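You operate a simulated robot arm through the tools that you are given. There is no shell and no other tool. Be economical: measure what you need, move in short steps, check, and stop when the job is done.

Carry out the task below with a simulated robot arm. There is one attempt and no reset: what you move stays moved.

TASK
Slide the three keypads on the glass plate up close to the long bar, side by side.
Fine: slide, don't lift: first purple band up to the bar, then teal up to purple, then grey up to teal, each square and within a finger's width; last slide the short bar up to the grey one; the long bar stays put.

It is judged by the outcome, as a careful person would: the job done as asked, and still so three seconds after it is handed in. It fails if anything else is knocked over, pushed out of place, dropped, spilled or broken.

THE ROBOT
A 7-joint arm with a two-finger parallel gripper, fixed in place. Base frame: the origin is at the foot of the arm, x ahead of it, y to its left, z up; the work surface is at about z = 758. Readings come in mm, degrees, newtons and seconds.
With the tool pointing down near the work surface it reaches from about 460 to 920 mm from the base axis. Its first joint turns from -115.0 to 115.0 degrees. Payload 3.91 kg.
The tool frame sits at the grasp point between the pads (the TCP): z along the fingers, y along the line on which they close. The tips reach 30 mm beyond it. The gripper opens to 110 mm. The fingers are 20 mm wide and 10 mm thick; the gripper's body (48 by 112 mm) begins 55 mm behind the TCP.
Orientation is that of the tool frame in the base frame, as a unit quaternion [w, x, y, z]. With the fingers straight down and closing along the base's y, the tool's x points along the base's -x, its y along +y and its z along -z.

THE INTERFACE
- The arm moves only by the tool play_rows. Its argument "commands" is one flat list of numbers, 7 for each row, row after row: the gripper command, from -1 (shut) to 1 (fully open), values between in proportion, then the shift along the tool's x, y, z in units of 150 mm (1.0 is 150 mm), then the turn, a rotation vector about the tool's x, y, z in units of 45 degrees (1.0 is 45 degrees). In form: [grip, dx, dy, dz, ax, ay, az, grip, dx, dy, dz, ax, ay, az, ...]. A call has 1 to 8 rows; each row is the pose to reach, as a shift and turn from the pose commanded when the call began, along the tool's axes at that moment. A call with a number of a shift or a turn outside -1 to 1 is refused whole. Each row takes 0.2 s and may step no farther than 50 mm and 8.6 degrees from the row before; otherwise, or with a gripper value out of range, the whole call is refused. Where a pose cannot be reached the arm comes as near as it can. A force on the tool above 40 N (or 10 N above the force at the start of the call, whichever is more), or a blocked arm, ends the call early, and 0.2 s more pass. The fingers move at their own pace (about 153 mm/s each) and stop on an object; they squeeze with about 27 N. The grip force told is the motor's: it shows also when the fingers shut on nothing. Time passes only in rows, and 0.2 s behind the last, so rows that repeat a pose let the fingers close. It gives the time, the measured TCP pose, the force on the tool (base axes), the opening and the grip force at its end, in the units of the frame above (readings bear some noise), with the torque about the TCP (base axes, N m) and any sound that the robot's microphone picked up, and new pictures: "show" is both (left out), scene, wrist or none.
- Cameras (640 x 400 px; columns grow to the right, rows downward): "scene" is fixed at [43.1, 494.6, 1321.8]; the picture's right is [-0.39, -0.92, 0.00], its down [-0.47, 0.20, -0.86] and it looks along [0.79, -0.34, -0.51] (base axes); focal length 321 px, centre (320, 200). "wrist" rides on the gripper at [72, 17, -103] in the tool frame; the picture's right is [-0.23, 0.97, 0.00], its down [-0.76, -0.18, -0.62] and it looks along [-0.61, -0.14, 0.78] (tool axes); focal length 222 px, centre (320, 200).
- lift_body(by): slides the trunk up (or, below 0, down) by that many mm; the arm rides with it, the base frame stays. It gives what a move gives, with no picture.
- probe_pixels(camera, pixels): for up to 12 pixels [column, row] of the newest picture of that camera ("zoom" is the newest enlarged one), the place [x, y, z] in the base frame of the surface seen there, good to about 2 mm, but the place of the scene camera against the robot may be out by one fixed shift of up to 25 mm in any direction. The clock stands still meanwhile.
- enlarge(camera, box): a new picture of the part [left, top, right, bottom] of that camera's present view, enlarged. The clock stands still meanwhile.
- finish_job(): hands the job in; it is judged then, once.

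Go step by step. Measure first, check grasps and placings, and put right what went wrong. The budget is 80 turns and 200 pictures, counting those below and the enlarged ones. Unless the task says otherwise, let go and move clear before handing in, and close with one line.

The tools are called after ">>>" as a command line: name --argument value ..., lists and objects as JSON in quotes. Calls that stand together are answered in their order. play_rows: Moves the arm, as the interface text tells. Its arguments: {"type":"object","properties":{"commands":{"type":"array","items":{"type":"number"}},"show":{"type":"string","enum":["both","scene","wrist","none"]}},"required":["commands"]} The other tools are called the same way: lift_body (by) slides the trunk up or down; probe_pixels (camera, pixels) gives the place of the surface under pixels of a picture; enlarge (camera, box) takes an enlarged picture of a part of a camera's view; finish_job () hands the job in.

At the start:

```text
clock: 0.0
position: [666.7, -15.5, 966.0]
ee_rot: [-0.001, 0.0, 1.0, -0.001]
contact_force: [-0.5, 0.3, -0.1]
wrist_torque: [0.0, -0.02, 0.0]
opening: 110.0
gripper_force: 0.0
trunk travel left (down, up): [-700.0, 290.0]
```

scene: 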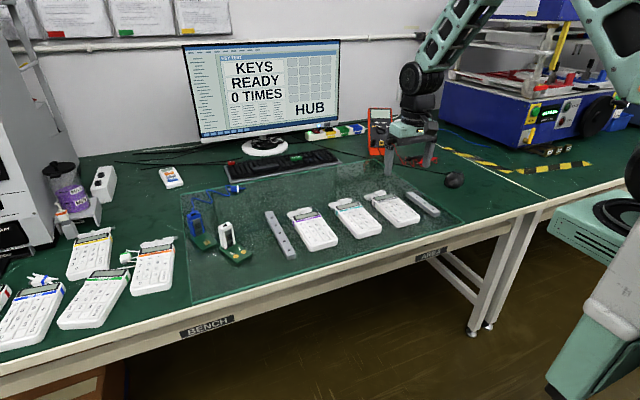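
wrist: 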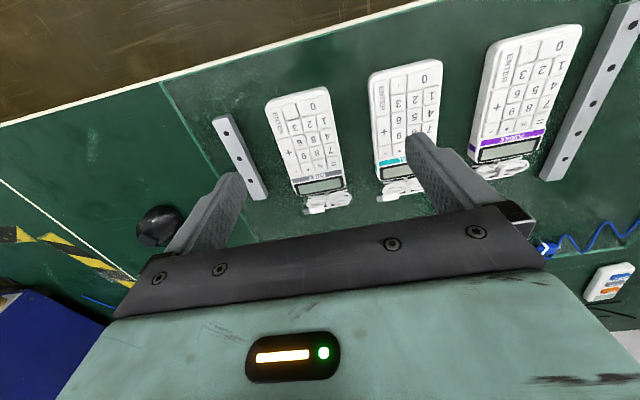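

The scene shows the long bar at about (280,235), then purple, teal and grey keypads, and the short bar at (423,203). I'll enlarge both views to measure them.

>>> enlarge --camera "scene" --box '[180, 160, 460, 300]'

>>> enlarge --camera "wrist" --box '[200, 0, 640, 275]'

>>> probe_pixels --camera "wrist" --pixels '[[636, 8], [545, 178], [577, 28], [492, 50], [470, 150], [439, 65], [371, 78], [378, 178], [325, 90], [267, 102], [292, 190], [344, 185]]'

```text
2.29 times, centred on (320, 230) of scene
```

zoom: 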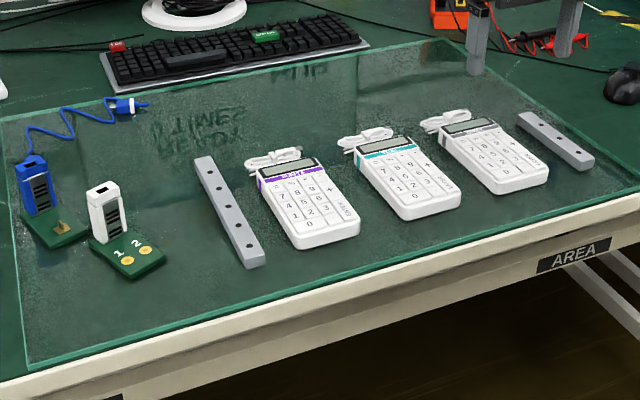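

```text
1.45 times, centred on (420, 138) of wrist
```

zoom: 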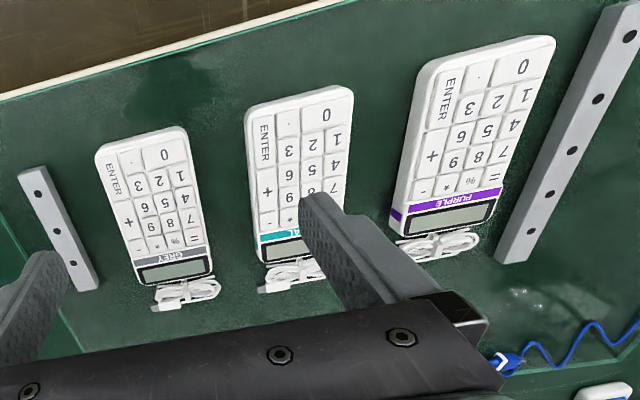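

```text
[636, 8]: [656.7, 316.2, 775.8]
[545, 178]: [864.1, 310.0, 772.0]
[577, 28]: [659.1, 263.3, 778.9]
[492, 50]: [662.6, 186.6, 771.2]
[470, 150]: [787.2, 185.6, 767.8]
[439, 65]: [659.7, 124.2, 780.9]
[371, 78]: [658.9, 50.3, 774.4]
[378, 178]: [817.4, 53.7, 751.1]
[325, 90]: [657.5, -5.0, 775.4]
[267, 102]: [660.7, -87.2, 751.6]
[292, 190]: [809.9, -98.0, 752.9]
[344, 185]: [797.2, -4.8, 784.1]
```

Keypads are about 75 mm wide with y centres near 225, 87 and -45, and the long bar is near y 310. I'll probe the edges more finely.

>>> probe_pixels --camera "zoom" --pixels '[[428, 75], [400, 205], [551, 50], [500, 200], [250, 115], [259, 235], [350, 95], [345, 190], [101, 155], [133, 262], [182, 135], [208, 258]]'

>>> probe_pixels --camera "zoom" --pixels '[[608, 20], [515, 205], [630, 40], [540, 220], [22, 180], [78, 285], [45, 172], [95, 282], [598, 98], [550, 193], [38, 193], [74, 263]]'

>>> probe_pixels --camera "scene" --pixels '[[270, 232], [288, 270], [297, 230], [315, 250], [345, 220], [360, 237], [385, 208], [405, 225], [415, 215], [435, 232], [420, 202], [300, 290]]'

```text
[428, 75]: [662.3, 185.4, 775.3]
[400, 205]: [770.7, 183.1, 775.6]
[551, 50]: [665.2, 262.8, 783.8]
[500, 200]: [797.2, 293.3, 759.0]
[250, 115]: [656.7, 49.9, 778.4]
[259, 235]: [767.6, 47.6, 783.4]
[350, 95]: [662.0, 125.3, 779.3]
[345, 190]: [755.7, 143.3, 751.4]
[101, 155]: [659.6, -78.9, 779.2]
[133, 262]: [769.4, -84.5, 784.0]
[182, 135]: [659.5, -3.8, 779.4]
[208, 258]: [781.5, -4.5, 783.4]
```

```text
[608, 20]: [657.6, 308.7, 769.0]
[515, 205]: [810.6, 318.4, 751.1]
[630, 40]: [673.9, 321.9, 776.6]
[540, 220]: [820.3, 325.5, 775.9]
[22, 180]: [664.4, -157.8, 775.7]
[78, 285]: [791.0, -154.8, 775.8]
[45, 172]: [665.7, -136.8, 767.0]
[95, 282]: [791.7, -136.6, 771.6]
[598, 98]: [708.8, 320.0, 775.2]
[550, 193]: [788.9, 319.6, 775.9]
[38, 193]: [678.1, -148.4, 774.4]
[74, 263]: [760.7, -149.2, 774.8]
```

```text
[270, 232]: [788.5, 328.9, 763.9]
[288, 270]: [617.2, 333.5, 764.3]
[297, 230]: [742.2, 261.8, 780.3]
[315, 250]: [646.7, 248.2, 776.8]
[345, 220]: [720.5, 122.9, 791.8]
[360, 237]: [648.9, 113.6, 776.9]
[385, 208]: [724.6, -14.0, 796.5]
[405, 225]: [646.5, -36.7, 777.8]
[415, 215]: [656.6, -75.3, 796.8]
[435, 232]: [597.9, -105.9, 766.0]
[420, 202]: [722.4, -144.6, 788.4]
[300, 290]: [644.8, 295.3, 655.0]
```

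Bars and keypads are nearly square to the base axes: long bar face at y≈309, purple 185–263, teal 49–125, grey -82 to -4, short bar -159 to -137. I'll turn the tool 90° so both open fingers push as a wide two-point fence, starting by moving over the purple/teal gap.

>>> play_rows --commands '[0.6, -0.07, 0.13, 0, 0, 0, -0.1667, 0.6, -0.14, 0.27, 0, 0, 0, -0.3333, 0.6, -0.2, 0.4, 0, 0, 0, -0.5, 0.6, -0.27, 0.53, 0, 0, 0, -0.6667, 0.6, -0.34, 0.67, 0, 0, 0, -0.8333, 0.6, -0.409, 0.8, 0, 0, 0, -1]' --show "none"

>>> play_rows --commands '[0.6, 0, 0, 0, 0, 0, -0.1667, 0.6, 0, 0, 0, 0, 0, -0.3333, 0.6, 0, 0, 0, 0, 0, -0.5, 0.6, 0, 0, 0, 0, 0, -0.6667, 0.6, 0, 0, 0, 0, 0, -0.8333, 0.6, 0, 0, 0, 0, 0, -1]' --show "both"

```text
clock: 1.4
position: [725.7, 103.9, 966.0]
ee_rot: [0.0, -0.384, 0.923, 0.0]
contact_force: [-0.1, -0.1, 0.3]
wrist_torque: [0.05, 0.01, 0.01]
opening: 88.0
gripper_force: 0.1
trunk travel left (down, up): [-700.0, 290.0]
```

```text
clock: 2.8
position: [727.0, 106.9, 968.0]
ee_rot: [0.0, 0.708, -0.707, 0.0]
contact_force: [0.0, -0.3, 0.4]
wrist_torque: [-0.01, -0.04, 0.01]
opening: 87.8
gripper_force: 0.1
trunk travel left (down, up): [-700.0, 290.0]
```

scene: 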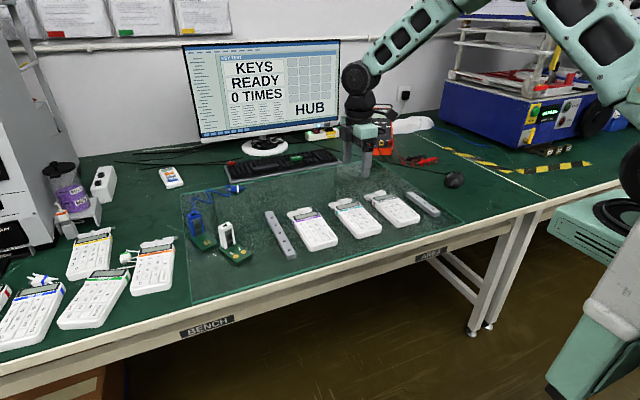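
wrist: 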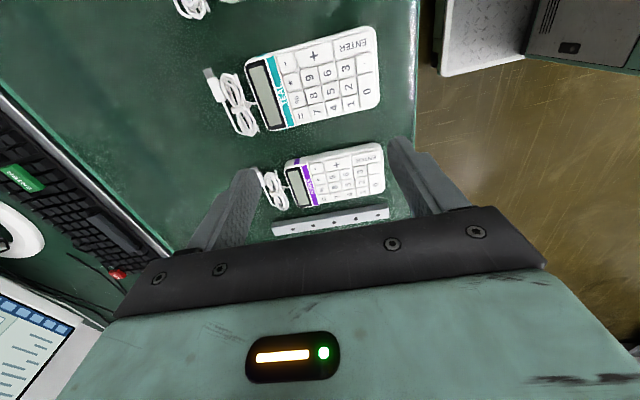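

The tool is square now (tool x = base -y). I'll probe purple, teal and the long bar again from this nearer view.

>>> enlarge --camera "wrist" --box '[180, 10, 440, 240]'

>>> probe_pixels --camera "wrist" --pixels '[[300, 163], [370, 147], [275, 222], [385, 209], [310, 205], [382, 190], [272, 127], [375, 104], [250, 52], [360, 28], [345, 217], [262, 185]]'

```text
1.74 times, centred on (310, 125) of wrist
```

zoom: 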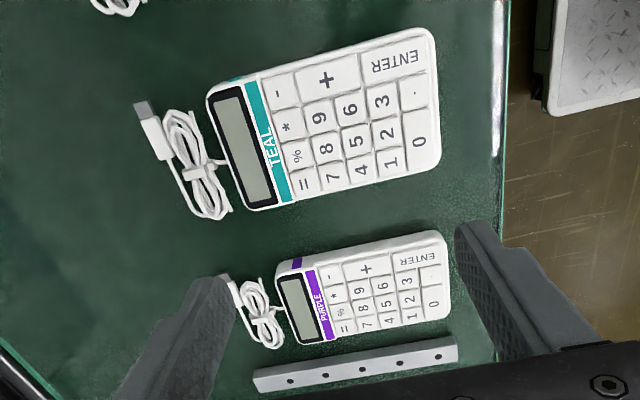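

```text
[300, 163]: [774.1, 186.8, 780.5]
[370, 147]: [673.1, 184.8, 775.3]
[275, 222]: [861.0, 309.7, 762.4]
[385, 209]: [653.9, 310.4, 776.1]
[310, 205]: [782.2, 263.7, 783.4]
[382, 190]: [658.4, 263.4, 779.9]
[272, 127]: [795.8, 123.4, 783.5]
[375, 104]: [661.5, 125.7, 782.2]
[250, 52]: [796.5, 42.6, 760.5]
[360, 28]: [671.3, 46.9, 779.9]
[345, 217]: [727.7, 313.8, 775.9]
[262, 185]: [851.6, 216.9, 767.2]
```

Everything agrees to within 2 mm. I'll go over y≈155, then down between teal and purple to z≈850, and check.

>>> play_rows --commands '[0.6, -0.16, 0, 0, 0, 0, 0, 0.6, -0.325, 0, 0, 0, 0, 0, 0.6, -0.325, 0, 0.25, 0, 0, 0, 0.6, -0.325, 0, 0.5, 0, 0, 0, 0.6, -0.325, 0, 0.8, 0, 0, 0, 0.6, -0.325, 0, 0.8, 0, 0, 0]' --show "both"

```text
clock: 4.2
position: [727.4, 156.1, 848.6]
ee_rot: [-0.001, 0.707, -0.707, 0.0]
contact_force: [0.3, -0.1, 1.3]
wrist_torque: [0.03, -0.02, 0.01]
opening: 88.0
gripper_force: 0.1
trunk travel left (down, up): [-700.0, 290.0]
```

scene: 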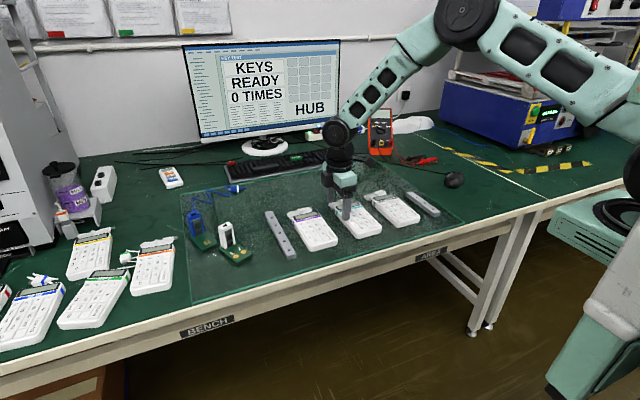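
wrist: 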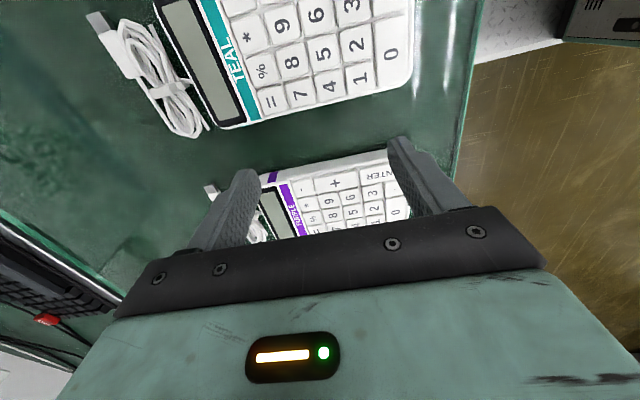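

The fingers hang over the gap, clear of both keypads (teal edge at row 120, purple top edge at row 160). I'll go down 51 mm.

>>> play_rows --commands '[0.6, 0, 0, 0.15, 0, 0, 0, 0.6, 0, 0, 0.28, 0, 0, 0, 0.6, 0, 0, 0.345, 0, 0, 0, 0.6, 0, 0, 0.345, 0, 0, 0]' --show "wrist"

>>> probe_pixels --camera "wrist" --pixels '[[330, 130], [390, 120], [280, 140], [300, 165], [370, 150], [350, 160]]'

```text
clock: 5.2
position: [727.9, 154.0, 794.1]
ee_rot: [-0.001, 0.707, -0.707, 0.0]
contact_force: [-0.5, 0.3, -0.8]
wrist_torque: [-0.01, -0.01, 0.0]
opening: 88.4
gripper_force: 0.1
trunk travel left (down, up): [-700.0, 290.0]
```

wrist: 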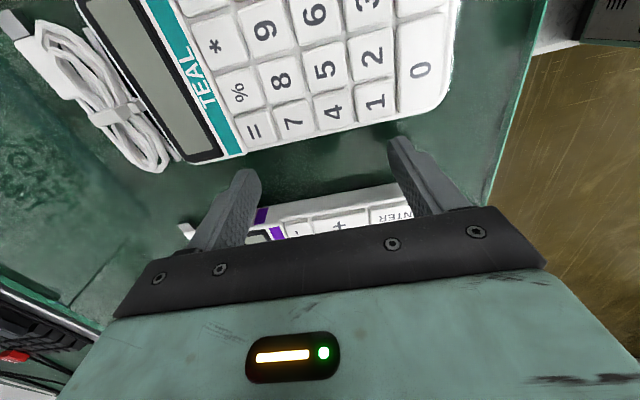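

```text
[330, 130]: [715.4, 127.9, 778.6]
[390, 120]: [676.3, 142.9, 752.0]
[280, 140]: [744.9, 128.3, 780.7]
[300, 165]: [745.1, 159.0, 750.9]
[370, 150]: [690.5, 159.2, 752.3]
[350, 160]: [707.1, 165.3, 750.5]
```

The tips are at z≈764, above the surface at ≈751, in free space. I'll push purple slowly toward the bar, first to TCP y≈209.

>>> play_rows --commands '[0.6, -0.09, 0, 0, 0, 0, 0, 0.6, -0.13, 0, 0, 0, 0, 0, 0.6, -0.17, 0, 0, 0, 0, 0, 0.6, -0.21, 0, 0, 0, 0, 0, 0.6, -0.25, 0, 0, 0, 0, 0, 0.6, -0.29, 0, 0, 0, 0, 0, 0.6, -0.33, 0, 0, 0, 0, 0, 0.6, -0.36, 0, 0, 0, 0, 0]' --show "both"

>>> enlarge --camera "scene" --box '[240, 180, 400, 280]'

```text
clock: 7.0
position: [727.9, 207.2, 794.6]
ee_rot: [0.0, 0.707, -0.707, 0.0]
contact_force: [-0.1, -0.3, 0.5]
wrist_torque: [-0.02, 0.05, 0.02]
opening: 88.0
gripper_force: 0.1
trunk travel left (down, up): [-700.0, 290.0]
```

scene: 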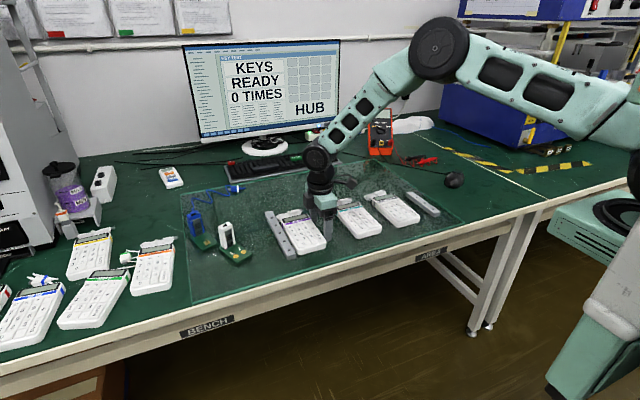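
wrist: 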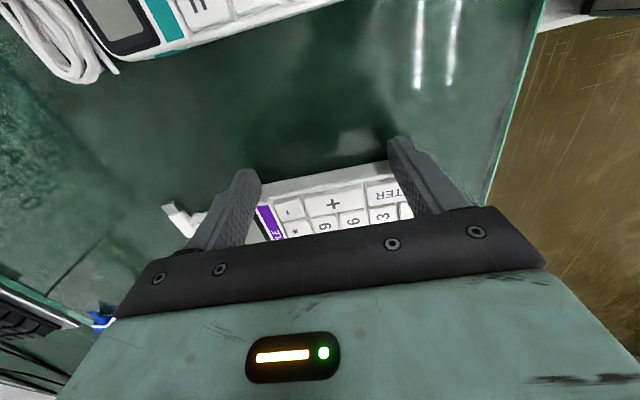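

```text
4.00 times, centred on (320, 230) of scene
```

zoom: 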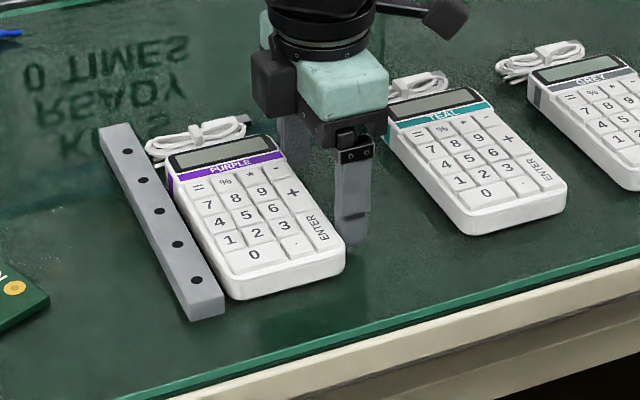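

Purple moved and looks close to the bar. I'll probe the edges in the zoom, keeping in mind the scene camera's fixed shift.

>>> probe_pixels --camera "zoom" --pixels '[[175, 175], [226, 275], [344, 250], [290, 165], [130, 125], [225, 300], [105, 140], [192, 315], [150, 150], [158, 165], [205, 240], [320, 205]]'

>>> enlarge --camera "scene" --box '[255, 195, 335, 245]'

```text
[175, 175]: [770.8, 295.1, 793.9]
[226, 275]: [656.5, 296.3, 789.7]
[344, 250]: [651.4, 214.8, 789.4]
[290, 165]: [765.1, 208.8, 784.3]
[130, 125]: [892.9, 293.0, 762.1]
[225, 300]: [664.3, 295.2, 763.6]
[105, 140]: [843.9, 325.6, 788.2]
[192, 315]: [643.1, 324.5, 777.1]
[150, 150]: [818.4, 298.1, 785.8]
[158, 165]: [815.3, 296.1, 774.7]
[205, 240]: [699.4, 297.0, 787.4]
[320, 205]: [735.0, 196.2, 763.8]
```

```text
8.00 times, centred on (295, 220) of scene
```

zoom: 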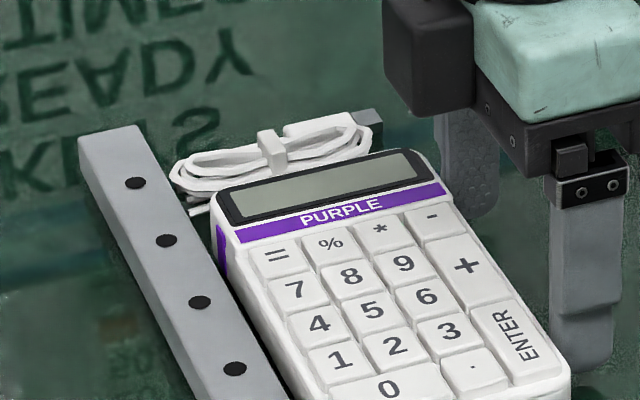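

>>> probe_pixels --camera "zoom" --pixels '[[140, 140], [172, 195], [205, 255], [235, 315], [262, 365], [174, 180], [185, 188], [195, 170], [222, 215], [232, 245], [275, 330], [155, 195]]'

```text
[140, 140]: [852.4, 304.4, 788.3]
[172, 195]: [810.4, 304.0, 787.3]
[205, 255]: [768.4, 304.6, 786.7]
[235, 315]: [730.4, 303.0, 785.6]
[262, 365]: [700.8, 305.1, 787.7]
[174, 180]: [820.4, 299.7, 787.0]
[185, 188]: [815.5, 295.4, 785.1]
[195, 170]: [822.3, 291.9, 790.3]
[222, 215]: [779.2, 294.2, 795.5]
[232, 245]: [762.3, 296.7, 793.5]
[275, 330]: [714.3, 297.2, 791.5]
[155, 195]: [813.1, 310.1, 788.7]
```

In scene frame the bar face is at y≈304, purple's edge at ≈296.5 (square from x 714 to 780), and its coil at ≈299: a gap of about 7 mm, well under a finger. I'll back off slightly, rise, and check from above.

>>> play_rows --commands '[0.6, 0.04, 0, 0, 0, 0, 0, 0.6, 0.04, 0, -0.25, 0, 0, 0, 0.6, 0.04, 0, -0.55, 0, 0, 0, 0.6, 0.3, 0, -0.7, 0, 0, 0, 0.6, 0.5, 0, -0.7, 0, 0, 0, 0.6, 0.5, 0, -0.7, 0, 0, 0]' --show "wrist"

>>> enlarge --camera "wrist" --box '[200, 0, 440, 230]'

```text
clock: 8.4
position: [725.5, 132.9, 898.8]
ee_rot: [0.0, 0.707, -0.707, 0.0]
contact_force: [0.1, -0.2, -0.7]
wrist_torque: [0.02, -0.02, 0.01]
opening: 87.8
gripper_force: 0.1
trunk travel left (down, up): [-700.0, 290.0]
```

wrist: 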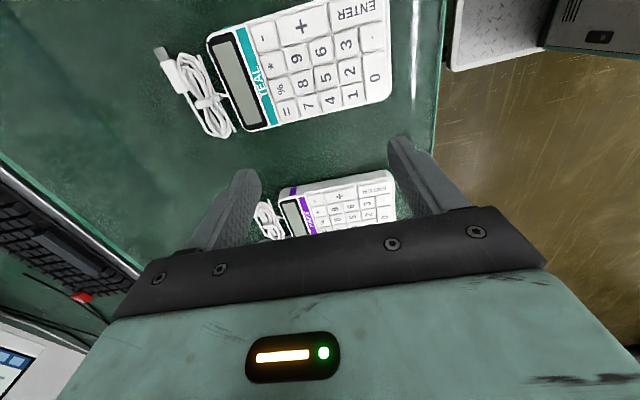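

```text
1.74 times, centred on (320, 115) of wrist
```

zoom: 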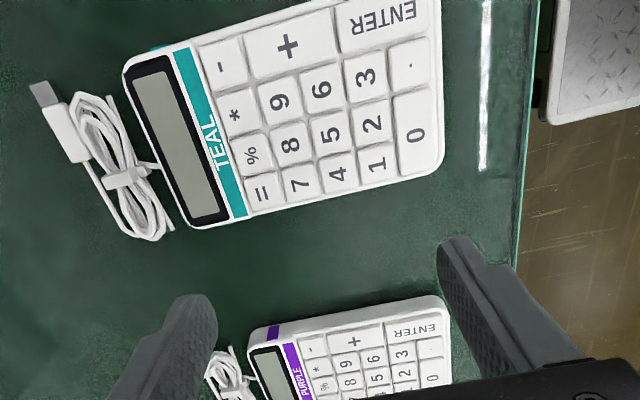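

>>> probe_pixels --camera "zoom" --pixels '[[290, 328], [420, 304], [270, 347], [435, 310], [240, 214], [400, 178], [200, 222], [430, 170], [395, 186], [240, 221], [85, 185], [155, 238]]'

```text
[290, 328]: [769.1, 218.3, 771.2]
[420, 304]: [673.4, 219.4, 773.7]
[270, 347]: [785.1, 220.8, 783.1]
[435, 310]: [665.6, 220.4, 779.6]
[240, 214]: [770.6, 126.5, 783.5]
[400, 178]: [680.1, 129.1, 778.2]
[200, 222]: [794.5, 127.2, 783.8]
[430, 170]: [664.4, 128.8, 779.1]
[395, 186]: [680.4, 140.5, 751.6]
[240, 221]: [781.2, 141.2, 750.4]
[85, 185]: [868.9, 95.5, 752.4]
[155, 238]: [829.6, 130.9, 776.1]
```

Purple is square (218.3 / 219.4) about 8 mm from the bar. Next, over to y≈22 and down behind teal.

>>> play_rows --commands '[0.6, 0.25, 0, 0, 0, 0, 0, 0.6, 0.5, 0, 0, 0, 0, 0, 0.6, 0.735, 0, 0, 0, 0, 0, 0.6, 0.735, 0, 0.2, 0, 0, 0, 0.6, 0.735, 0, 0.4, 0, 0, 0, 0.6, 0.735, 0, 0.4, 0, 0, 0]' --show "wrist"

>>> probe_pixels --camera "wrist" --pixels '[[380, 145], [270, 175], [300, 167], [340, 155]]'

```text
clock: 9.8
position: [726.7, 22.3, 837.8]
ee_rot: [0.0, -0.707, 0.708, 0.0]
contact_force: [-0.4, -0.9, -1.0]
wrist_torque: [0.04, -0.01, -0.03]
opening: 88.2
gripper_force: 0.0
trunk travel left (down, up): [-700.0, 290.0]
```

wrist: 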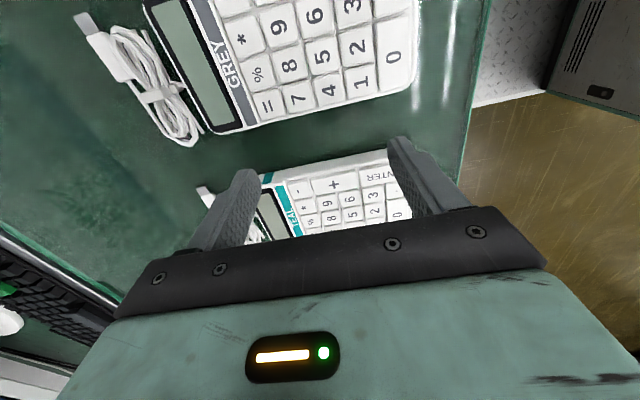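

```text
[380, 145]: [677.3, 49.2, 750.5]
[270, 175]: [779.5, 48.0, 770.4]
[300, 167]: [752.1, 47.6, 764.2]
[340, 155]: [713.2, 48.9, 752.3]
```

Grey's edge (row 120) and teal's edge (y≈48) are both clear of the fingers. I'll descend 43 mm and move to the start of contact.

>>> play_rows --commands '[0.6, 0, 0, 0.15, 0, 0, 0, 0.6, 0, 0, 0.285, 0, 0, 0, 0.6, 0, 0, 0.285, 0, 0, 0, 0.6, -0.07, 0, 0.285, 0, 0, 0, 0.6, -0.11, 0, 0.285, 0, 0, 0, 0.6, -0.15, 0, 0.285, 0, 0, 0, 0.6, -0.19, 0, 0.285, 0, 0, 0, 0.6, -0.23, 0, 0.285, 0, 0, 0]' --show "wrist"

```text
clock: 11.6
position: [726.5, 57.8, 797.4]
ee_rot: [0.0, -0.707, 0.707, 0.0]
contact_force: [0.1, 0.1, -0.7]
wrist_torque: [-0.01, 0.01, 0.0]
opening: 88.1
gripper_force: 0.0
trunk travel left (down, up): [-700.0, 290.0]
```

wrist: 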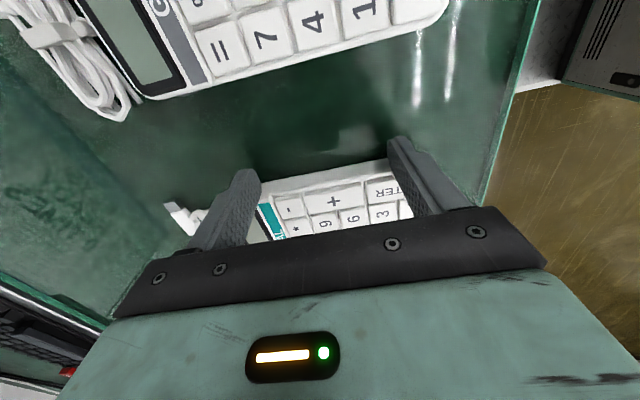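

Teal is sliding squarely with the fingers. I'll continue to y≈114.

>>> play_rows --commands '[0.6, -0.04, 0, 0, 0, 0, 0, 0.6, -0.09, 0, 0, 0, 0, 0, 0.6, -0.14, 0, 0, 0, 0, 0, 0.6, -0.19, 0, 0, 0, 0, 0, 0.6, -0.24, 0, 0, 0, 0, 0, 0.6, -0.29, 0, 0, 0, 0, 0, 0.6, -0.34, 0, 0, 0, 0, 0, 0.6, -0.37, 0, 0, 0, 0, 0]' --show "scene"

>>> enlarge --camera "scene" --box '[255, 190, 375, 265]'

```text
clock: 13.4
position: [727.1, 112.5, 796.3]
ee_rot: [0.0, 0.707, -0.707, 0.001]
contact_force: [0.0, -0.9, 1.1]
wrist_torque: [0.0, 0.0, 0.05]
opening: 88.2
gripper_force: 0.1
trunk travel left (down, up): [-700.0, 290.0]
```

scene: 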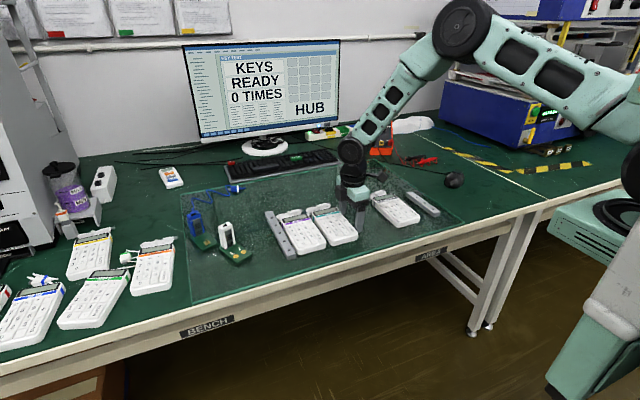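

```text
5.33 times, centred on (315, 228) of scene
```

zoom: 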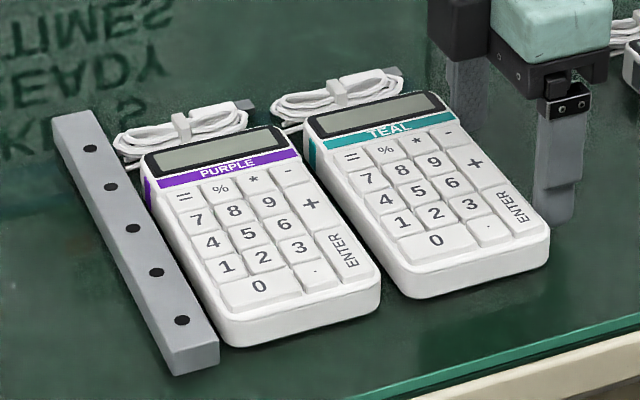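

>>> probe_pixels --camera "zoom" --pixels '[[292, 145], [330, 200], [370, 260], [308, 150], [350, 215], [392, 275], [272, 115], [252, 105], [278, 108], [305, 165], [350, 235], [385, 290]]'

```text
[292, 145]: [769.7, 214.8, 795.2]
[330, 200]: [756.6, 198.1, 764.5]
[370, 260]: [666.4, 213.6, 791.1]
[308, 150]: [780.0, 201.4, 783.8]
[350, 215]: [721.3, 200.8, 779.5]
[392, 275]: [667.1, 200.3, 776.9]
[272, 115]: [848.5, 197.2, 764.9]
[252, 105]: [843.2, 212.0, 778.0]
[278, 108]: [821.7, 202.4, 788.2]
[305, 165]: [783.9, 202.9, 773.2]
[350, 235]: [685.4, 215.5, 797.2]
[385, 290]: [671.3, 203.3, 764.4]
```

Teal's face is at 202 against purple's 214 (scene frame), so the gap is about 11 mm and it is square. I'll nudge 5 mm more, then back off and rise.

>>> play_rows --commands '[0.6, -0.02, 0, 0, 0, 0, 0, 0.6, -0.035, 0, 0, 0, 0, 0, 0.6, -0.035, 0, 0, 0, 0, 0, 0.6, 0.02, 0, 0, 0, 0, 0, 0.6, 0.02, 0, -0.3, 0, 0, 0, 0.6, 0.02, 0, -0.6, 0, 0, 0, 0.6, 0.3, 0, -0.7, 0, 0, 0, 0.6, 0.5, 0, -0.7, 0, 0, 0]' --show "both"

>>> enlarge --camera "scene" --box '[255, 190, 375, 265]'

```text
clock: 15.2
position: [727.8, 38.7, 900.0]
ee_rot: [0.001, -0.707, 0.708, 0.0]
contact_force: [0.6, -0.6, 1.0]
wrist_torque: [-0.03, -0.01, 0.02]
opening: 88.1
gripper_force: 0.0
trunk travel left (down, up): [-700.0, 290.0]
```

scene: 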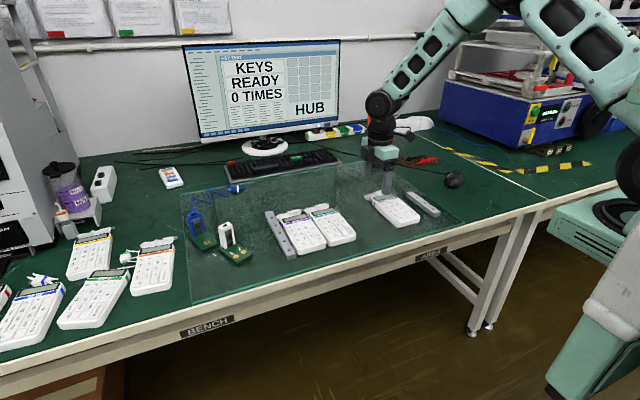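
wrist: 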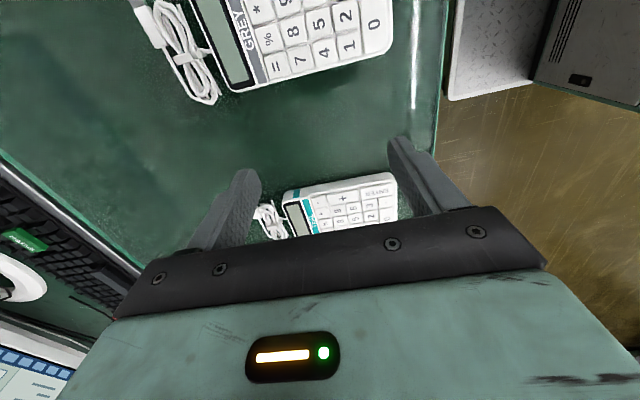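

```text
5.33 times, centred on (315, 228) of scene
```

zoom: 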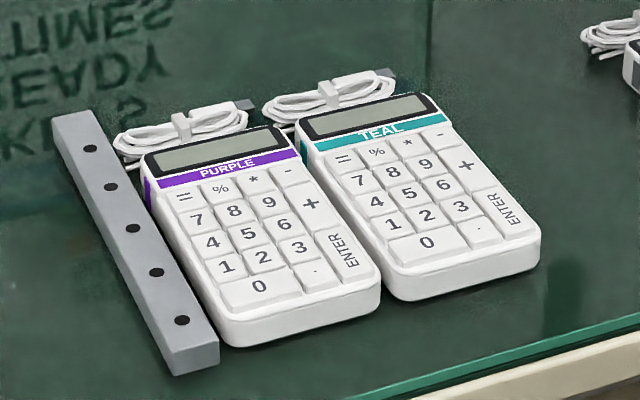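

Teal now sits close to purple and parallel. I'll measure teal's and grey's edges with the wrist camera.

>>> probe_pixels --camera "wrist" --pixels '[[300, 188], [375, 175], [260, 83], [365, 58], [380, 52], [215, 100]]'

>>> probe_pixels --camera "zoom" --pixels '[[301, 140], [340, 205], [386, 275], [295, 150], [370, 265], [535, 235], [460, 130]]'

```text
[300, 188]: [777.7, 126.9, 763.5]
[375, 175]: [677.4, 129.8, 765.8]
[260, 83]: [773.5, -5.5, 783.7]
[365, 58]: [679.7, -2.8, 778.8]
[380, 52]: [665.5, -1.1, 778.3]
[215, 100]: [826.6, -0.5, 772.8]
```

```text
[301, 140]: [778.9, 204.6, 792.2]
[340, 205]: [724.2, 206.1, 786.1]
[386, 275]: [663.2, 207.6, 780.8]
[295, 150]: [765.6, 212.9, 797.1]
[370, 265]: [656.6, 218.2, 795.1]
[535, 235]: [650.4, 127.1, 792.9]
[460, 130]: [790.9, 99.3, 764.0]
```

Both are within 1.5° of square. Grey is tilted about 2.5°, which the two-finger push should square up. I'll move to y≈-110, between the short bar and grey.

>>> play_rows --commands '[0.6, 0.25, 0, 0, 0, 0, 0, 0.6, 0.5, 0, 0, 0, 0, 0, 0.6, 0.75, 0, 0, 0, 0, 0, 0.6, 0.985, 0, 0, 0, 0, 0, 0.6, 0.985, 0, 0.2, 0, 0, 0, 0.6, 0.985, 0, 0.4, 0, 0, 0, 0.6, 0.985, 0, 0.4, 0, 0, 0]' --show "wrist"

>>> probe_pixels --camera "wrist" --pixels '[[380, 145], [270, 175], [300, 167], [340, 155], [330, 110], [330, 100]]'

```text
clock: 16.8
position: [726.6, -111.2, 842.0]
ee_rot: [0.0, -0.707, 0.707, 0.0]
contact_force: [-0.9, -0.1, -0.2]
wrist_torque: [-0.01, 0.01, -0.01]
opening: 88.1
gripper_force: 0.1
trunk travel left (down, up): [-700.0, 290.0]
```

wrist: 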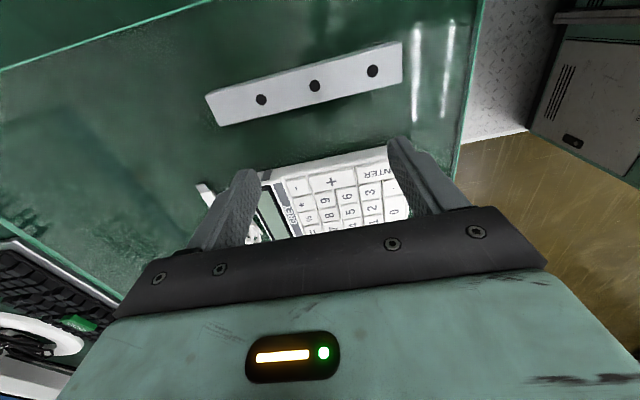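

```text
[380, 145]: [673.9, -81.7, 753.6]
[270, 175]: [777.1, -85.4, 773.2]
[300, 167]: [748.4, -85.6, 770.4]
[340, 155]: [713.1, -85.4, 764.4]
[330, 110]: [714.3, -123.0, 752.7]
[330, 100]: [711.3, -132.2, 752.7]
```

The gap is clear on both sides (bar at -137, grey at -84). I'll descend and begin pushing slowly.

>>> play_rows --commands '[0.6, 0, 0, 0.15, 0, 0, 0, 0.6, 0, 0, 0.3, 0, 0, 0, 0.6, 0, 0, 0.305, 0, 0, 0, 0.6, -0.06, 0, 0.305, 0, 0, 0, 0.6, -0.09, 0, 0.305, 0, 0, 0, 0.6, -0.12, 0, 0.305, 0, 0, 0, 0.6, -0.15, 0, 0.305, 0, 0, 0, 0.6, -0.18, 0, 0.305, 0, 0, 0]' --show "wrist"

>>> probe_pixels --camera "wrist" --pixels '[[380, 163], [270, 185], [300, 180], [340, 170]]'

```text
clock: 18.6
position: [726.9, -83.7, 795.9]
ee_rot: [0.001, -0.707, 0.707, 0.0]
contact_force: [0.6, -0.3, -0.5]
wrist_torque: [-0.01, 0.01, 0.0]
opening: 88.0
gripper_force: 0.0
trunk travel left (down, up): [-700.0, 290.0]
```

wrist: 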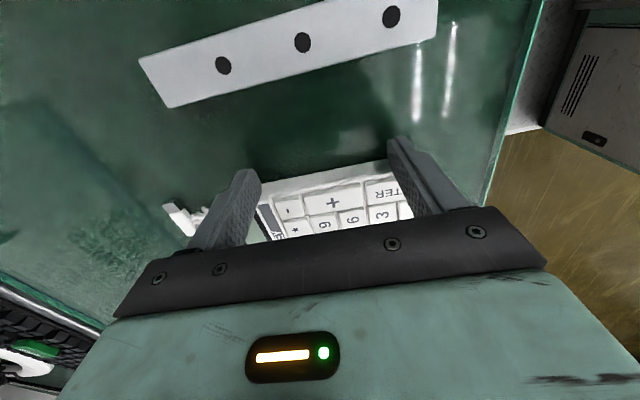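

```text
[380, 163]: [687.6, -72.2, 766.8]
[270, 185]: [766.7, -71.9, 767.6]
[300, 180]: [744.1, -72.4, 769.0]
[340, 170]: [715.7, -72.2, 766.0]
```

Grey is now dead square (face -72.2 all along). I'll keep pushing.

>>> play_rows --commands '[0.6, -0.04, 0, 0, 0, 0, 0, 0.6, -0.085, 0, 0, 0, 0, 0, 0.6, -0.13, 0, 0, 0, 0, 0, 0.6, -0.175, 0, 0, 0, 0, 0, 0.6, -0.22, 0, 0, 0, 0, 0, 0.6, -0.265, 0, 0, 0, 0, 0, 0.6, -0.31, 0, 0, 0, 0, 0, 0.6, -0.34, 0, 0, 0, 0, 0]' --show "none"

>>> play_rows --commands '[0.6, -0.04, 0, 0, 0, 0, 0, 0.6, -0.085, 0, 0, 0, 0, 0, 0.6, -0.13, 0, 0, 0, 0, 0, 0.6, -0.175, 0, 0, 0, 0, 0, 0.6, -0.22, 0, 0, 0, 0, 0, 0.6, -0.265, 0, 0, 0, 0, 0, 0.6, -0.31, 0, 0, 0, 0, 0, 0.6, -0.34, 0, 0, 0, 0, 0]' --show "scene"

>>> enlarge --camera "scene" --box '[280, 185, 400, 260]'

```text
clock: 20.4
position: [727.3, -33.3, 794.2]
ee_rot: [0.0, -0.706, 0.708, 0.0]
contact_force: [0.0, -1.0, 0.3]
wrist_torque: [-0.05, -0.01, 0.03]
opening: 88.2
gripper_force: 0.1
trunk travel left (down, up): [-700.0, 290.0]
```

```text
clock: 22.2
position: [727.3, 18.3, 795.2]
ee_rot: [0.0, 0.707, -0.707, 0.0]
contact_force: [-0.6, -0.7, 0.4]
wrist_torque: [-0.03, 0.0, -0.04]
opening: 88.1
gripper_force: 0.1
trunk travel left (down, up): [-700.0, 290.0]
```

scene: 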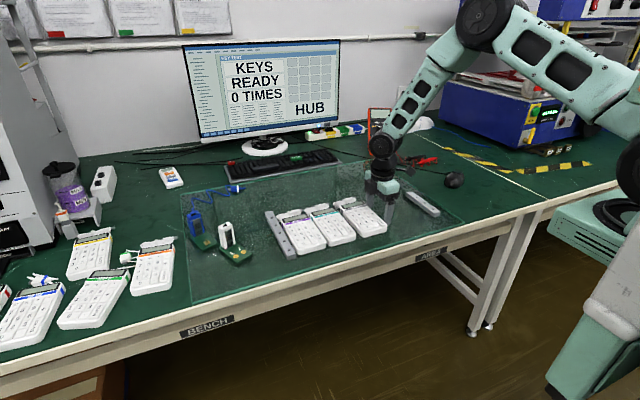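

```text
5.33 times, centred on (340, 222) of scene
```

zoom: 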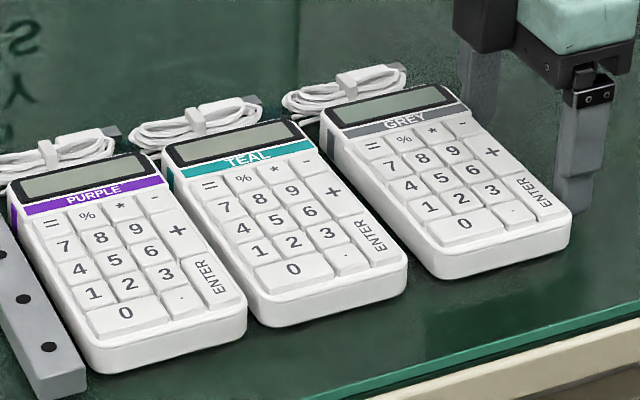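

>>> probe_pixels --camera "zoom" --pixels '[[318, 145], [360, 200], [400, 265], [325, 140], [370, 205], [425, 265], [290, 105], [262, 100], [320, 122]]'

```text
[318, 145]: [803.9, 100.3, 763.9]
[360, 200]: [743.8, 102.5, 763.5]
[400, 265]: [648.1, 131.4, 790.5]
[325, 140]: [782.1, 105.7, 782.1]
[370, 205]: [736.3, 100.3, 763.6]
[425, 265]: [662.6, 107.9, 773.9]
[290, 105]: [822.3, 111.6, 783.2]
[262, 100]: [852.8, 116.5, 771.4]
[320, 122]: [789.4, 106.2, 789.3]
```

The gap between grey and teal is about 17 mm. I'll push 10 mm more, then back off and rise.

>>> play_rows --commands '[0.6, -0.03, 0, 0, 0, 0, 0, 0.6, -0.055, 0, 0, 0, 0, 0, 0.6, -0.072, 0, 0, 0, 0, 0, 0.6, -0.072, 0, 0, 0, 0, 0, 0.6, -0.02, 0, 0, 0, 0, 0, 0.6, -0.02, 0, -0.3, 0, 0, 0, 0.6, -0.02, 0, -0.6, 0, 0, 0, 0.6, 0.25, 0, -0.7, 0, 0, 0]' --show "both"

>>> enlarge --camera "scene" --box '[280, 185, 400, 260]'

```text
clock: 24.0
position: [729.4, -17.6, 900.1]
ee_rot: [-0.001, -0.707, 0.708, 0.0]
contact_force: [-0.3, 0.6, -0.7]
wrist_torque: [-0.02, -0.01, -0.01]
opening: 87.9
gripper_force: 0.1
trunk travel left (down, up): [-700.0, 290.0]
```

scene: 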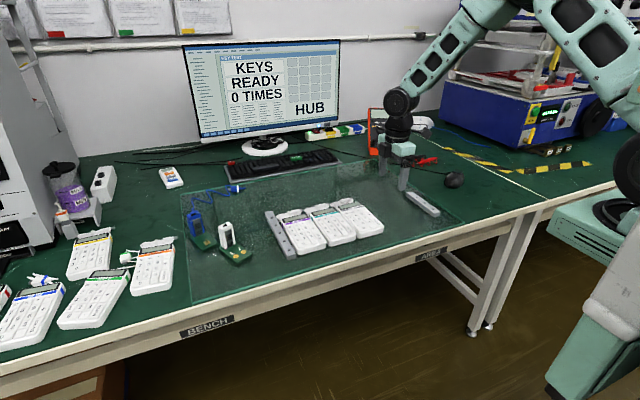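
wrist: 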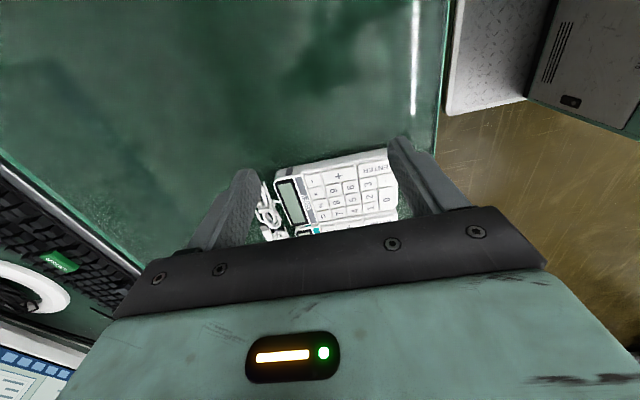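

```text
5.33 times, centred on (340, 222) of scene
```

zoom: 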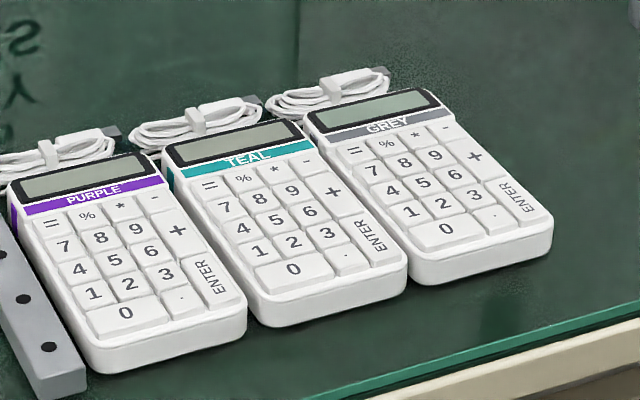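

Grey is now close to teal and parallel. I'll measure its edges before going for the short bar.

>>> probe_pixels --camera "wrist" --pixels '[[290, 169], [375, 152], [280, 172], [385, 152], [310, 226], [385, 212]]'

>>> probe_pixels --camera "zoom" --pixels '[[304, 128], [350, 195], [408, 265], [306, 140], [398, 255], [303, 122]]'

```text
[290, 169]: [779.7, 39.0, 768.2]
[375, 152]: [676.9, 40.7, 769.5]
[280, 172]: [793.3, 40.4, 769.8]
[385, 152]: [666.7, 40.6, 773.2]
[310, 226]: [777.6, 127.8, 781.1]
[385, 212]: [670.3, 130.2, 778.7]
```

```text
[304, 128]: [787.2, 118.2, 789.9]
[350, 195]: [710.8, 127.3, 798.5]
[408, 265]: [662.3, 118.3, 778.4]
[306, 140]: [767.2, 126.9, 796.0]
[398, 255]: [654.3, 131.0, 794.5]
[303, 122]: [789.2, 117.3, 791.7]
```

Grey's face is at 39–40.7 with a gap of about 7 mm to teal. Now I'll go out beyond the short bar, staying high.

>>> play_rows --commands '[0.6, 0.3, 0, 0, 0, 0, 0, 0.6, 0.6, 0, 0, 0, 0, 0, 0.6, 0.8, 0, 0, 0, 0, 0, 0.6, 0.95, 0, 0, 0, 0, 0, 0.6, 0.95, 0, 0, 0, 0, 0]' --show "none"

>>> play_rows --commands '[0.6, 0.2, 0, 0, 0, 0, 0, 0.6, 0.2, 0, 0.2, 0, 0, 0, 0.6, 0.2, 0, 0.35, 0, 0, 0, 0.6, 0.2, 0, 0.35, 0, 0, 0]' --show "both"

>>> probe_pixels --camera "wrist" --pixels '[[300, 190], [340, 185], [370, 180], [320, 200], [300, 160], [340, 150], [280, 196], [390, 185]]'

```text
clock: 25.2
position: [729.4, -159.6, 897.3]
ee_rot: [-0.001, -0.707, 0.708, -0.001]
contact_force: [0.0, 0.2, -0.2]
wrist_torque: [-0.03, 0.01, 0.01]
opening: 87.9
gripper_force: 0.1
trunk travel left (down, up): [-700.0, 290.0]
```

```text
clock: 26.2
position: [727.0, -191.3, 845.3]
ee_rot: [0.0, 0.707, -0.707, 0.0]
contact_force: [0.5, 0.2, -0.4]
wrist_torque: [0.01, -0.02, 0.02]
opening: 87.7
gripper_force: 0.1
trunk travel left (down, up): [-700.0, 290.0]
```

scene: 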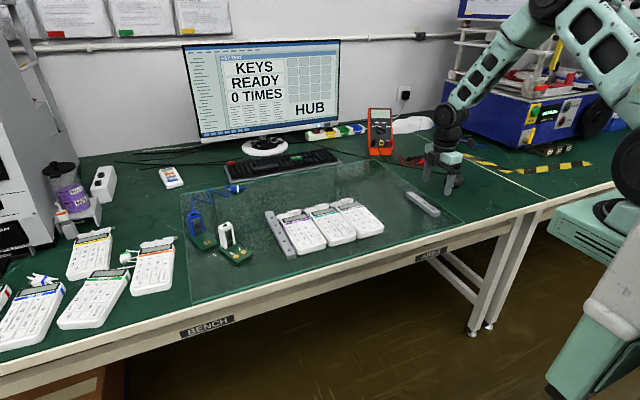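
wrist: 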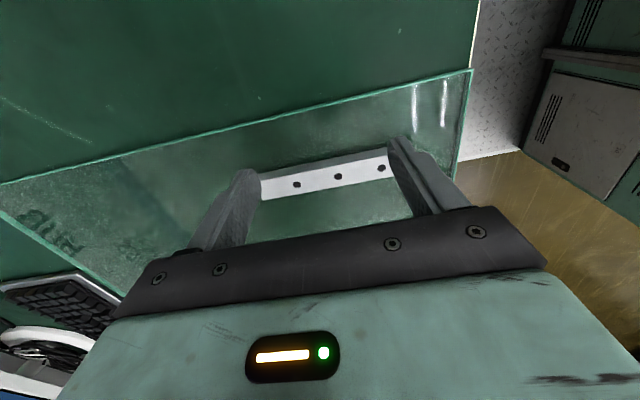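

```text
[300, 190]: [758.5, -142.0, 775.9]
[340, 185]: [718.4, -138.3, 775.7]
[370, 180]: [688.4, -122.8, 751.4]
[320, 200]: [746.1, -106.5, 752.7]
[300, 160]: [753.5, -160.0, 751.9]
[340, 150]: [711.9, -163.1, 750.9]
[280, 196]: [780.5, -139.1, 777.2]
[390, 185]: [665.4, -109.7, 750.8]
```

The short bar runs y -160 to -138 with its middle hole at x≈719; my fingers are behind it. I'll shift 5 mm in x, descend to tips ≈761, and start pushing.

>>> play_rows --commands '[0.6, 0, 0.033, 0.15, 0, 0, 0, 0.6, 0, 0.033, 0.3, 0, 0, 0, 0.6, 0, 0.033, 0.36, 0, 0, 0, 0.6, -0.08, 0.033, 0.36, 0, 0, 0, 0.6, -0.12, 0.033, 0.36, 0, 0, 0, 0.6, -0.15, 0.033, 0.36, 0, 0, 0, 0.6, -0.18, 0.033, 0.36, 0, 0, 0, 0.6, -0.21, 0.033, 0.36, 0, 0, 0]' --show "both"

>>> enlarge --camera "scene" --box '[360, 155, 480, 230]'

```text
clock: 28.0
position: [723.2, -160.6, 794.5]
ee_rot: [-0.001, 0.707, -0.707, -0.001]
contact_force: [0.4, -0.2, 0.0]
wrist_torque: [0.03, 0.03, -0.01]
opening: 88.1
gripper_force: 0.1
trunk travel left (down, up): [-700.0, 290.0]
```

scene: 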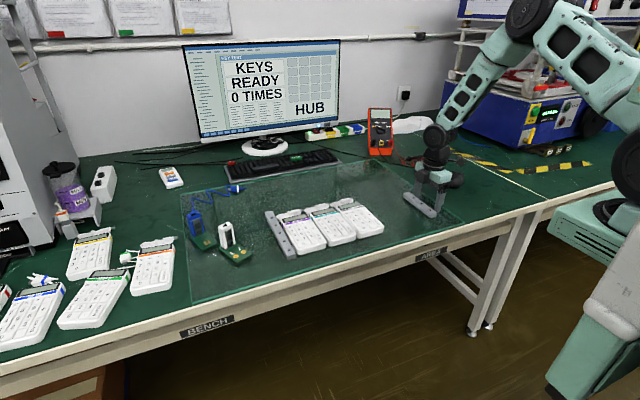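
wrist: 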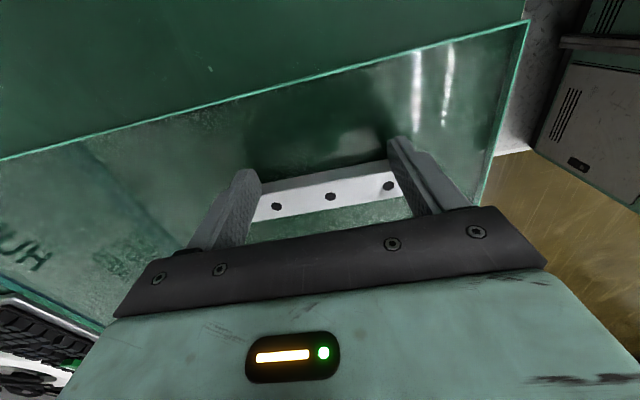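

```text
5.33 times, centred on (420, 192) of scene
```

zoom: 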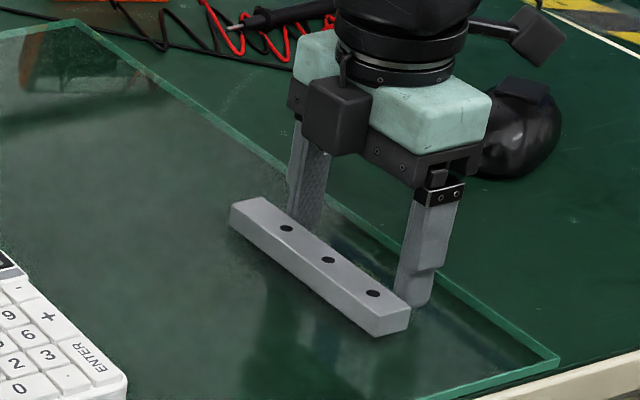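

The bar is upright and moving squarely with both fingers. I'll continue toward grey.

>>> play_rows --commands '[0.6, -0.04, 0, 0, 0, 0, 0, 0.6, -0.08, 0, 0, 0, 0, 0, 0.6, -0.12, 0, 0, 0, 0, 0, 0.6, -0.165, 0, 0, 0, 0, 0, 0.6, -0.21, 0, 0, 0, 0, 0, 0.6, -0.255, 0, 0, 0, 0, 0, 0.6, -0.3, 0, 0, 0, 0, 0, 0.6, -0.33, 0, 0, 0, 0, 0]' --show "wrist"

>>> play_rows --commands '[0.6, -0.04, 0, 0, 0, 0, 0, 0.6, -0.08, 0, 0, 0, 0, 0, 0.6, -0.12, 0, 0, 0, 0, 0, 0.6, -0.165, 0, 0, 0, 0, 0, 0.6, -0.21, 0, 0, 0, 0, 0, 0.6, -0.255, 0, 0, 0, 0, 0, 0.6, -0.3, 0, 0, 0, 0, 0, 0.6, -0.33, 0, 0, 0, 0, 0]' --show "scene"

>>> enlarge --camera "scene" --box '[310, 175, 430, 250]'

```text
clock: 29.8
position: [723.3, -110.0, 794.6]
ee_rot: [0.0, -0.707, 0.707, 0.0]
contact_force: [0.2, -0.7, 0.6]
wrist_torque: [-0.06, 0.01, 0.06]
opening: 88.0
gripper_force: 0.0
trunk travel left (down, up): [-700.0, 290.0]
```

wrist: 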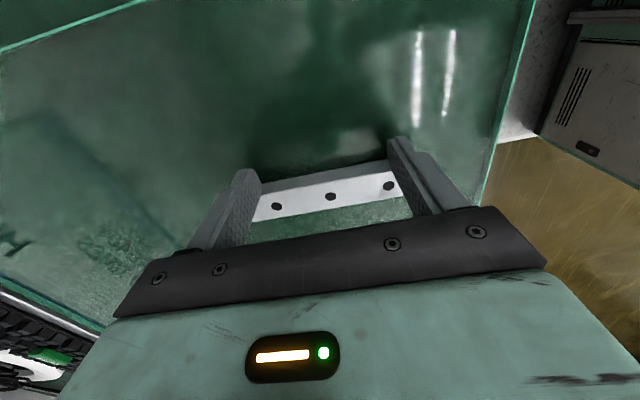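

```text
clock: 31.6
position: [722.4, -60.4, 795.0]
ee_rot: [0.001, -0.706, 0.708, 0.0]
contact_force: [0.0, -0.5, 0.9]
wrist_torque: [-0.07, -0.03, -0.06]
opening: 88.1
gripper_force: 0.1
trunk travel left (down, up): [-700.0, 290.0]
```

scene: 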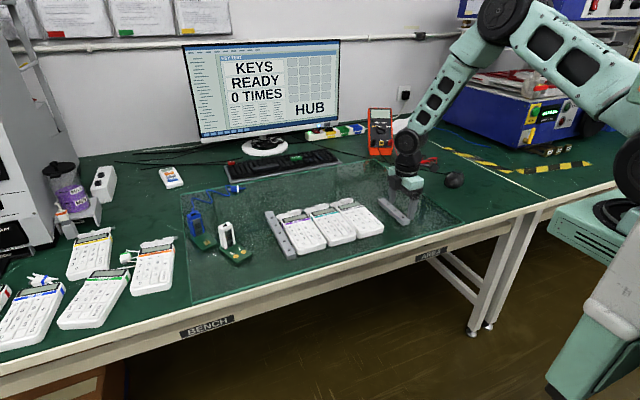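

```text
5.33 times, centred on (370, 212) of scene
```

zoom: 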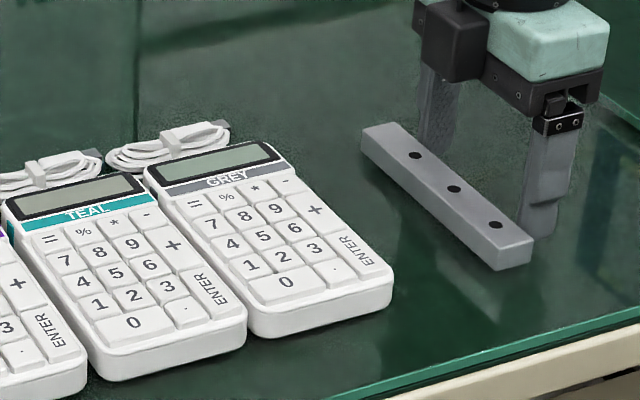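

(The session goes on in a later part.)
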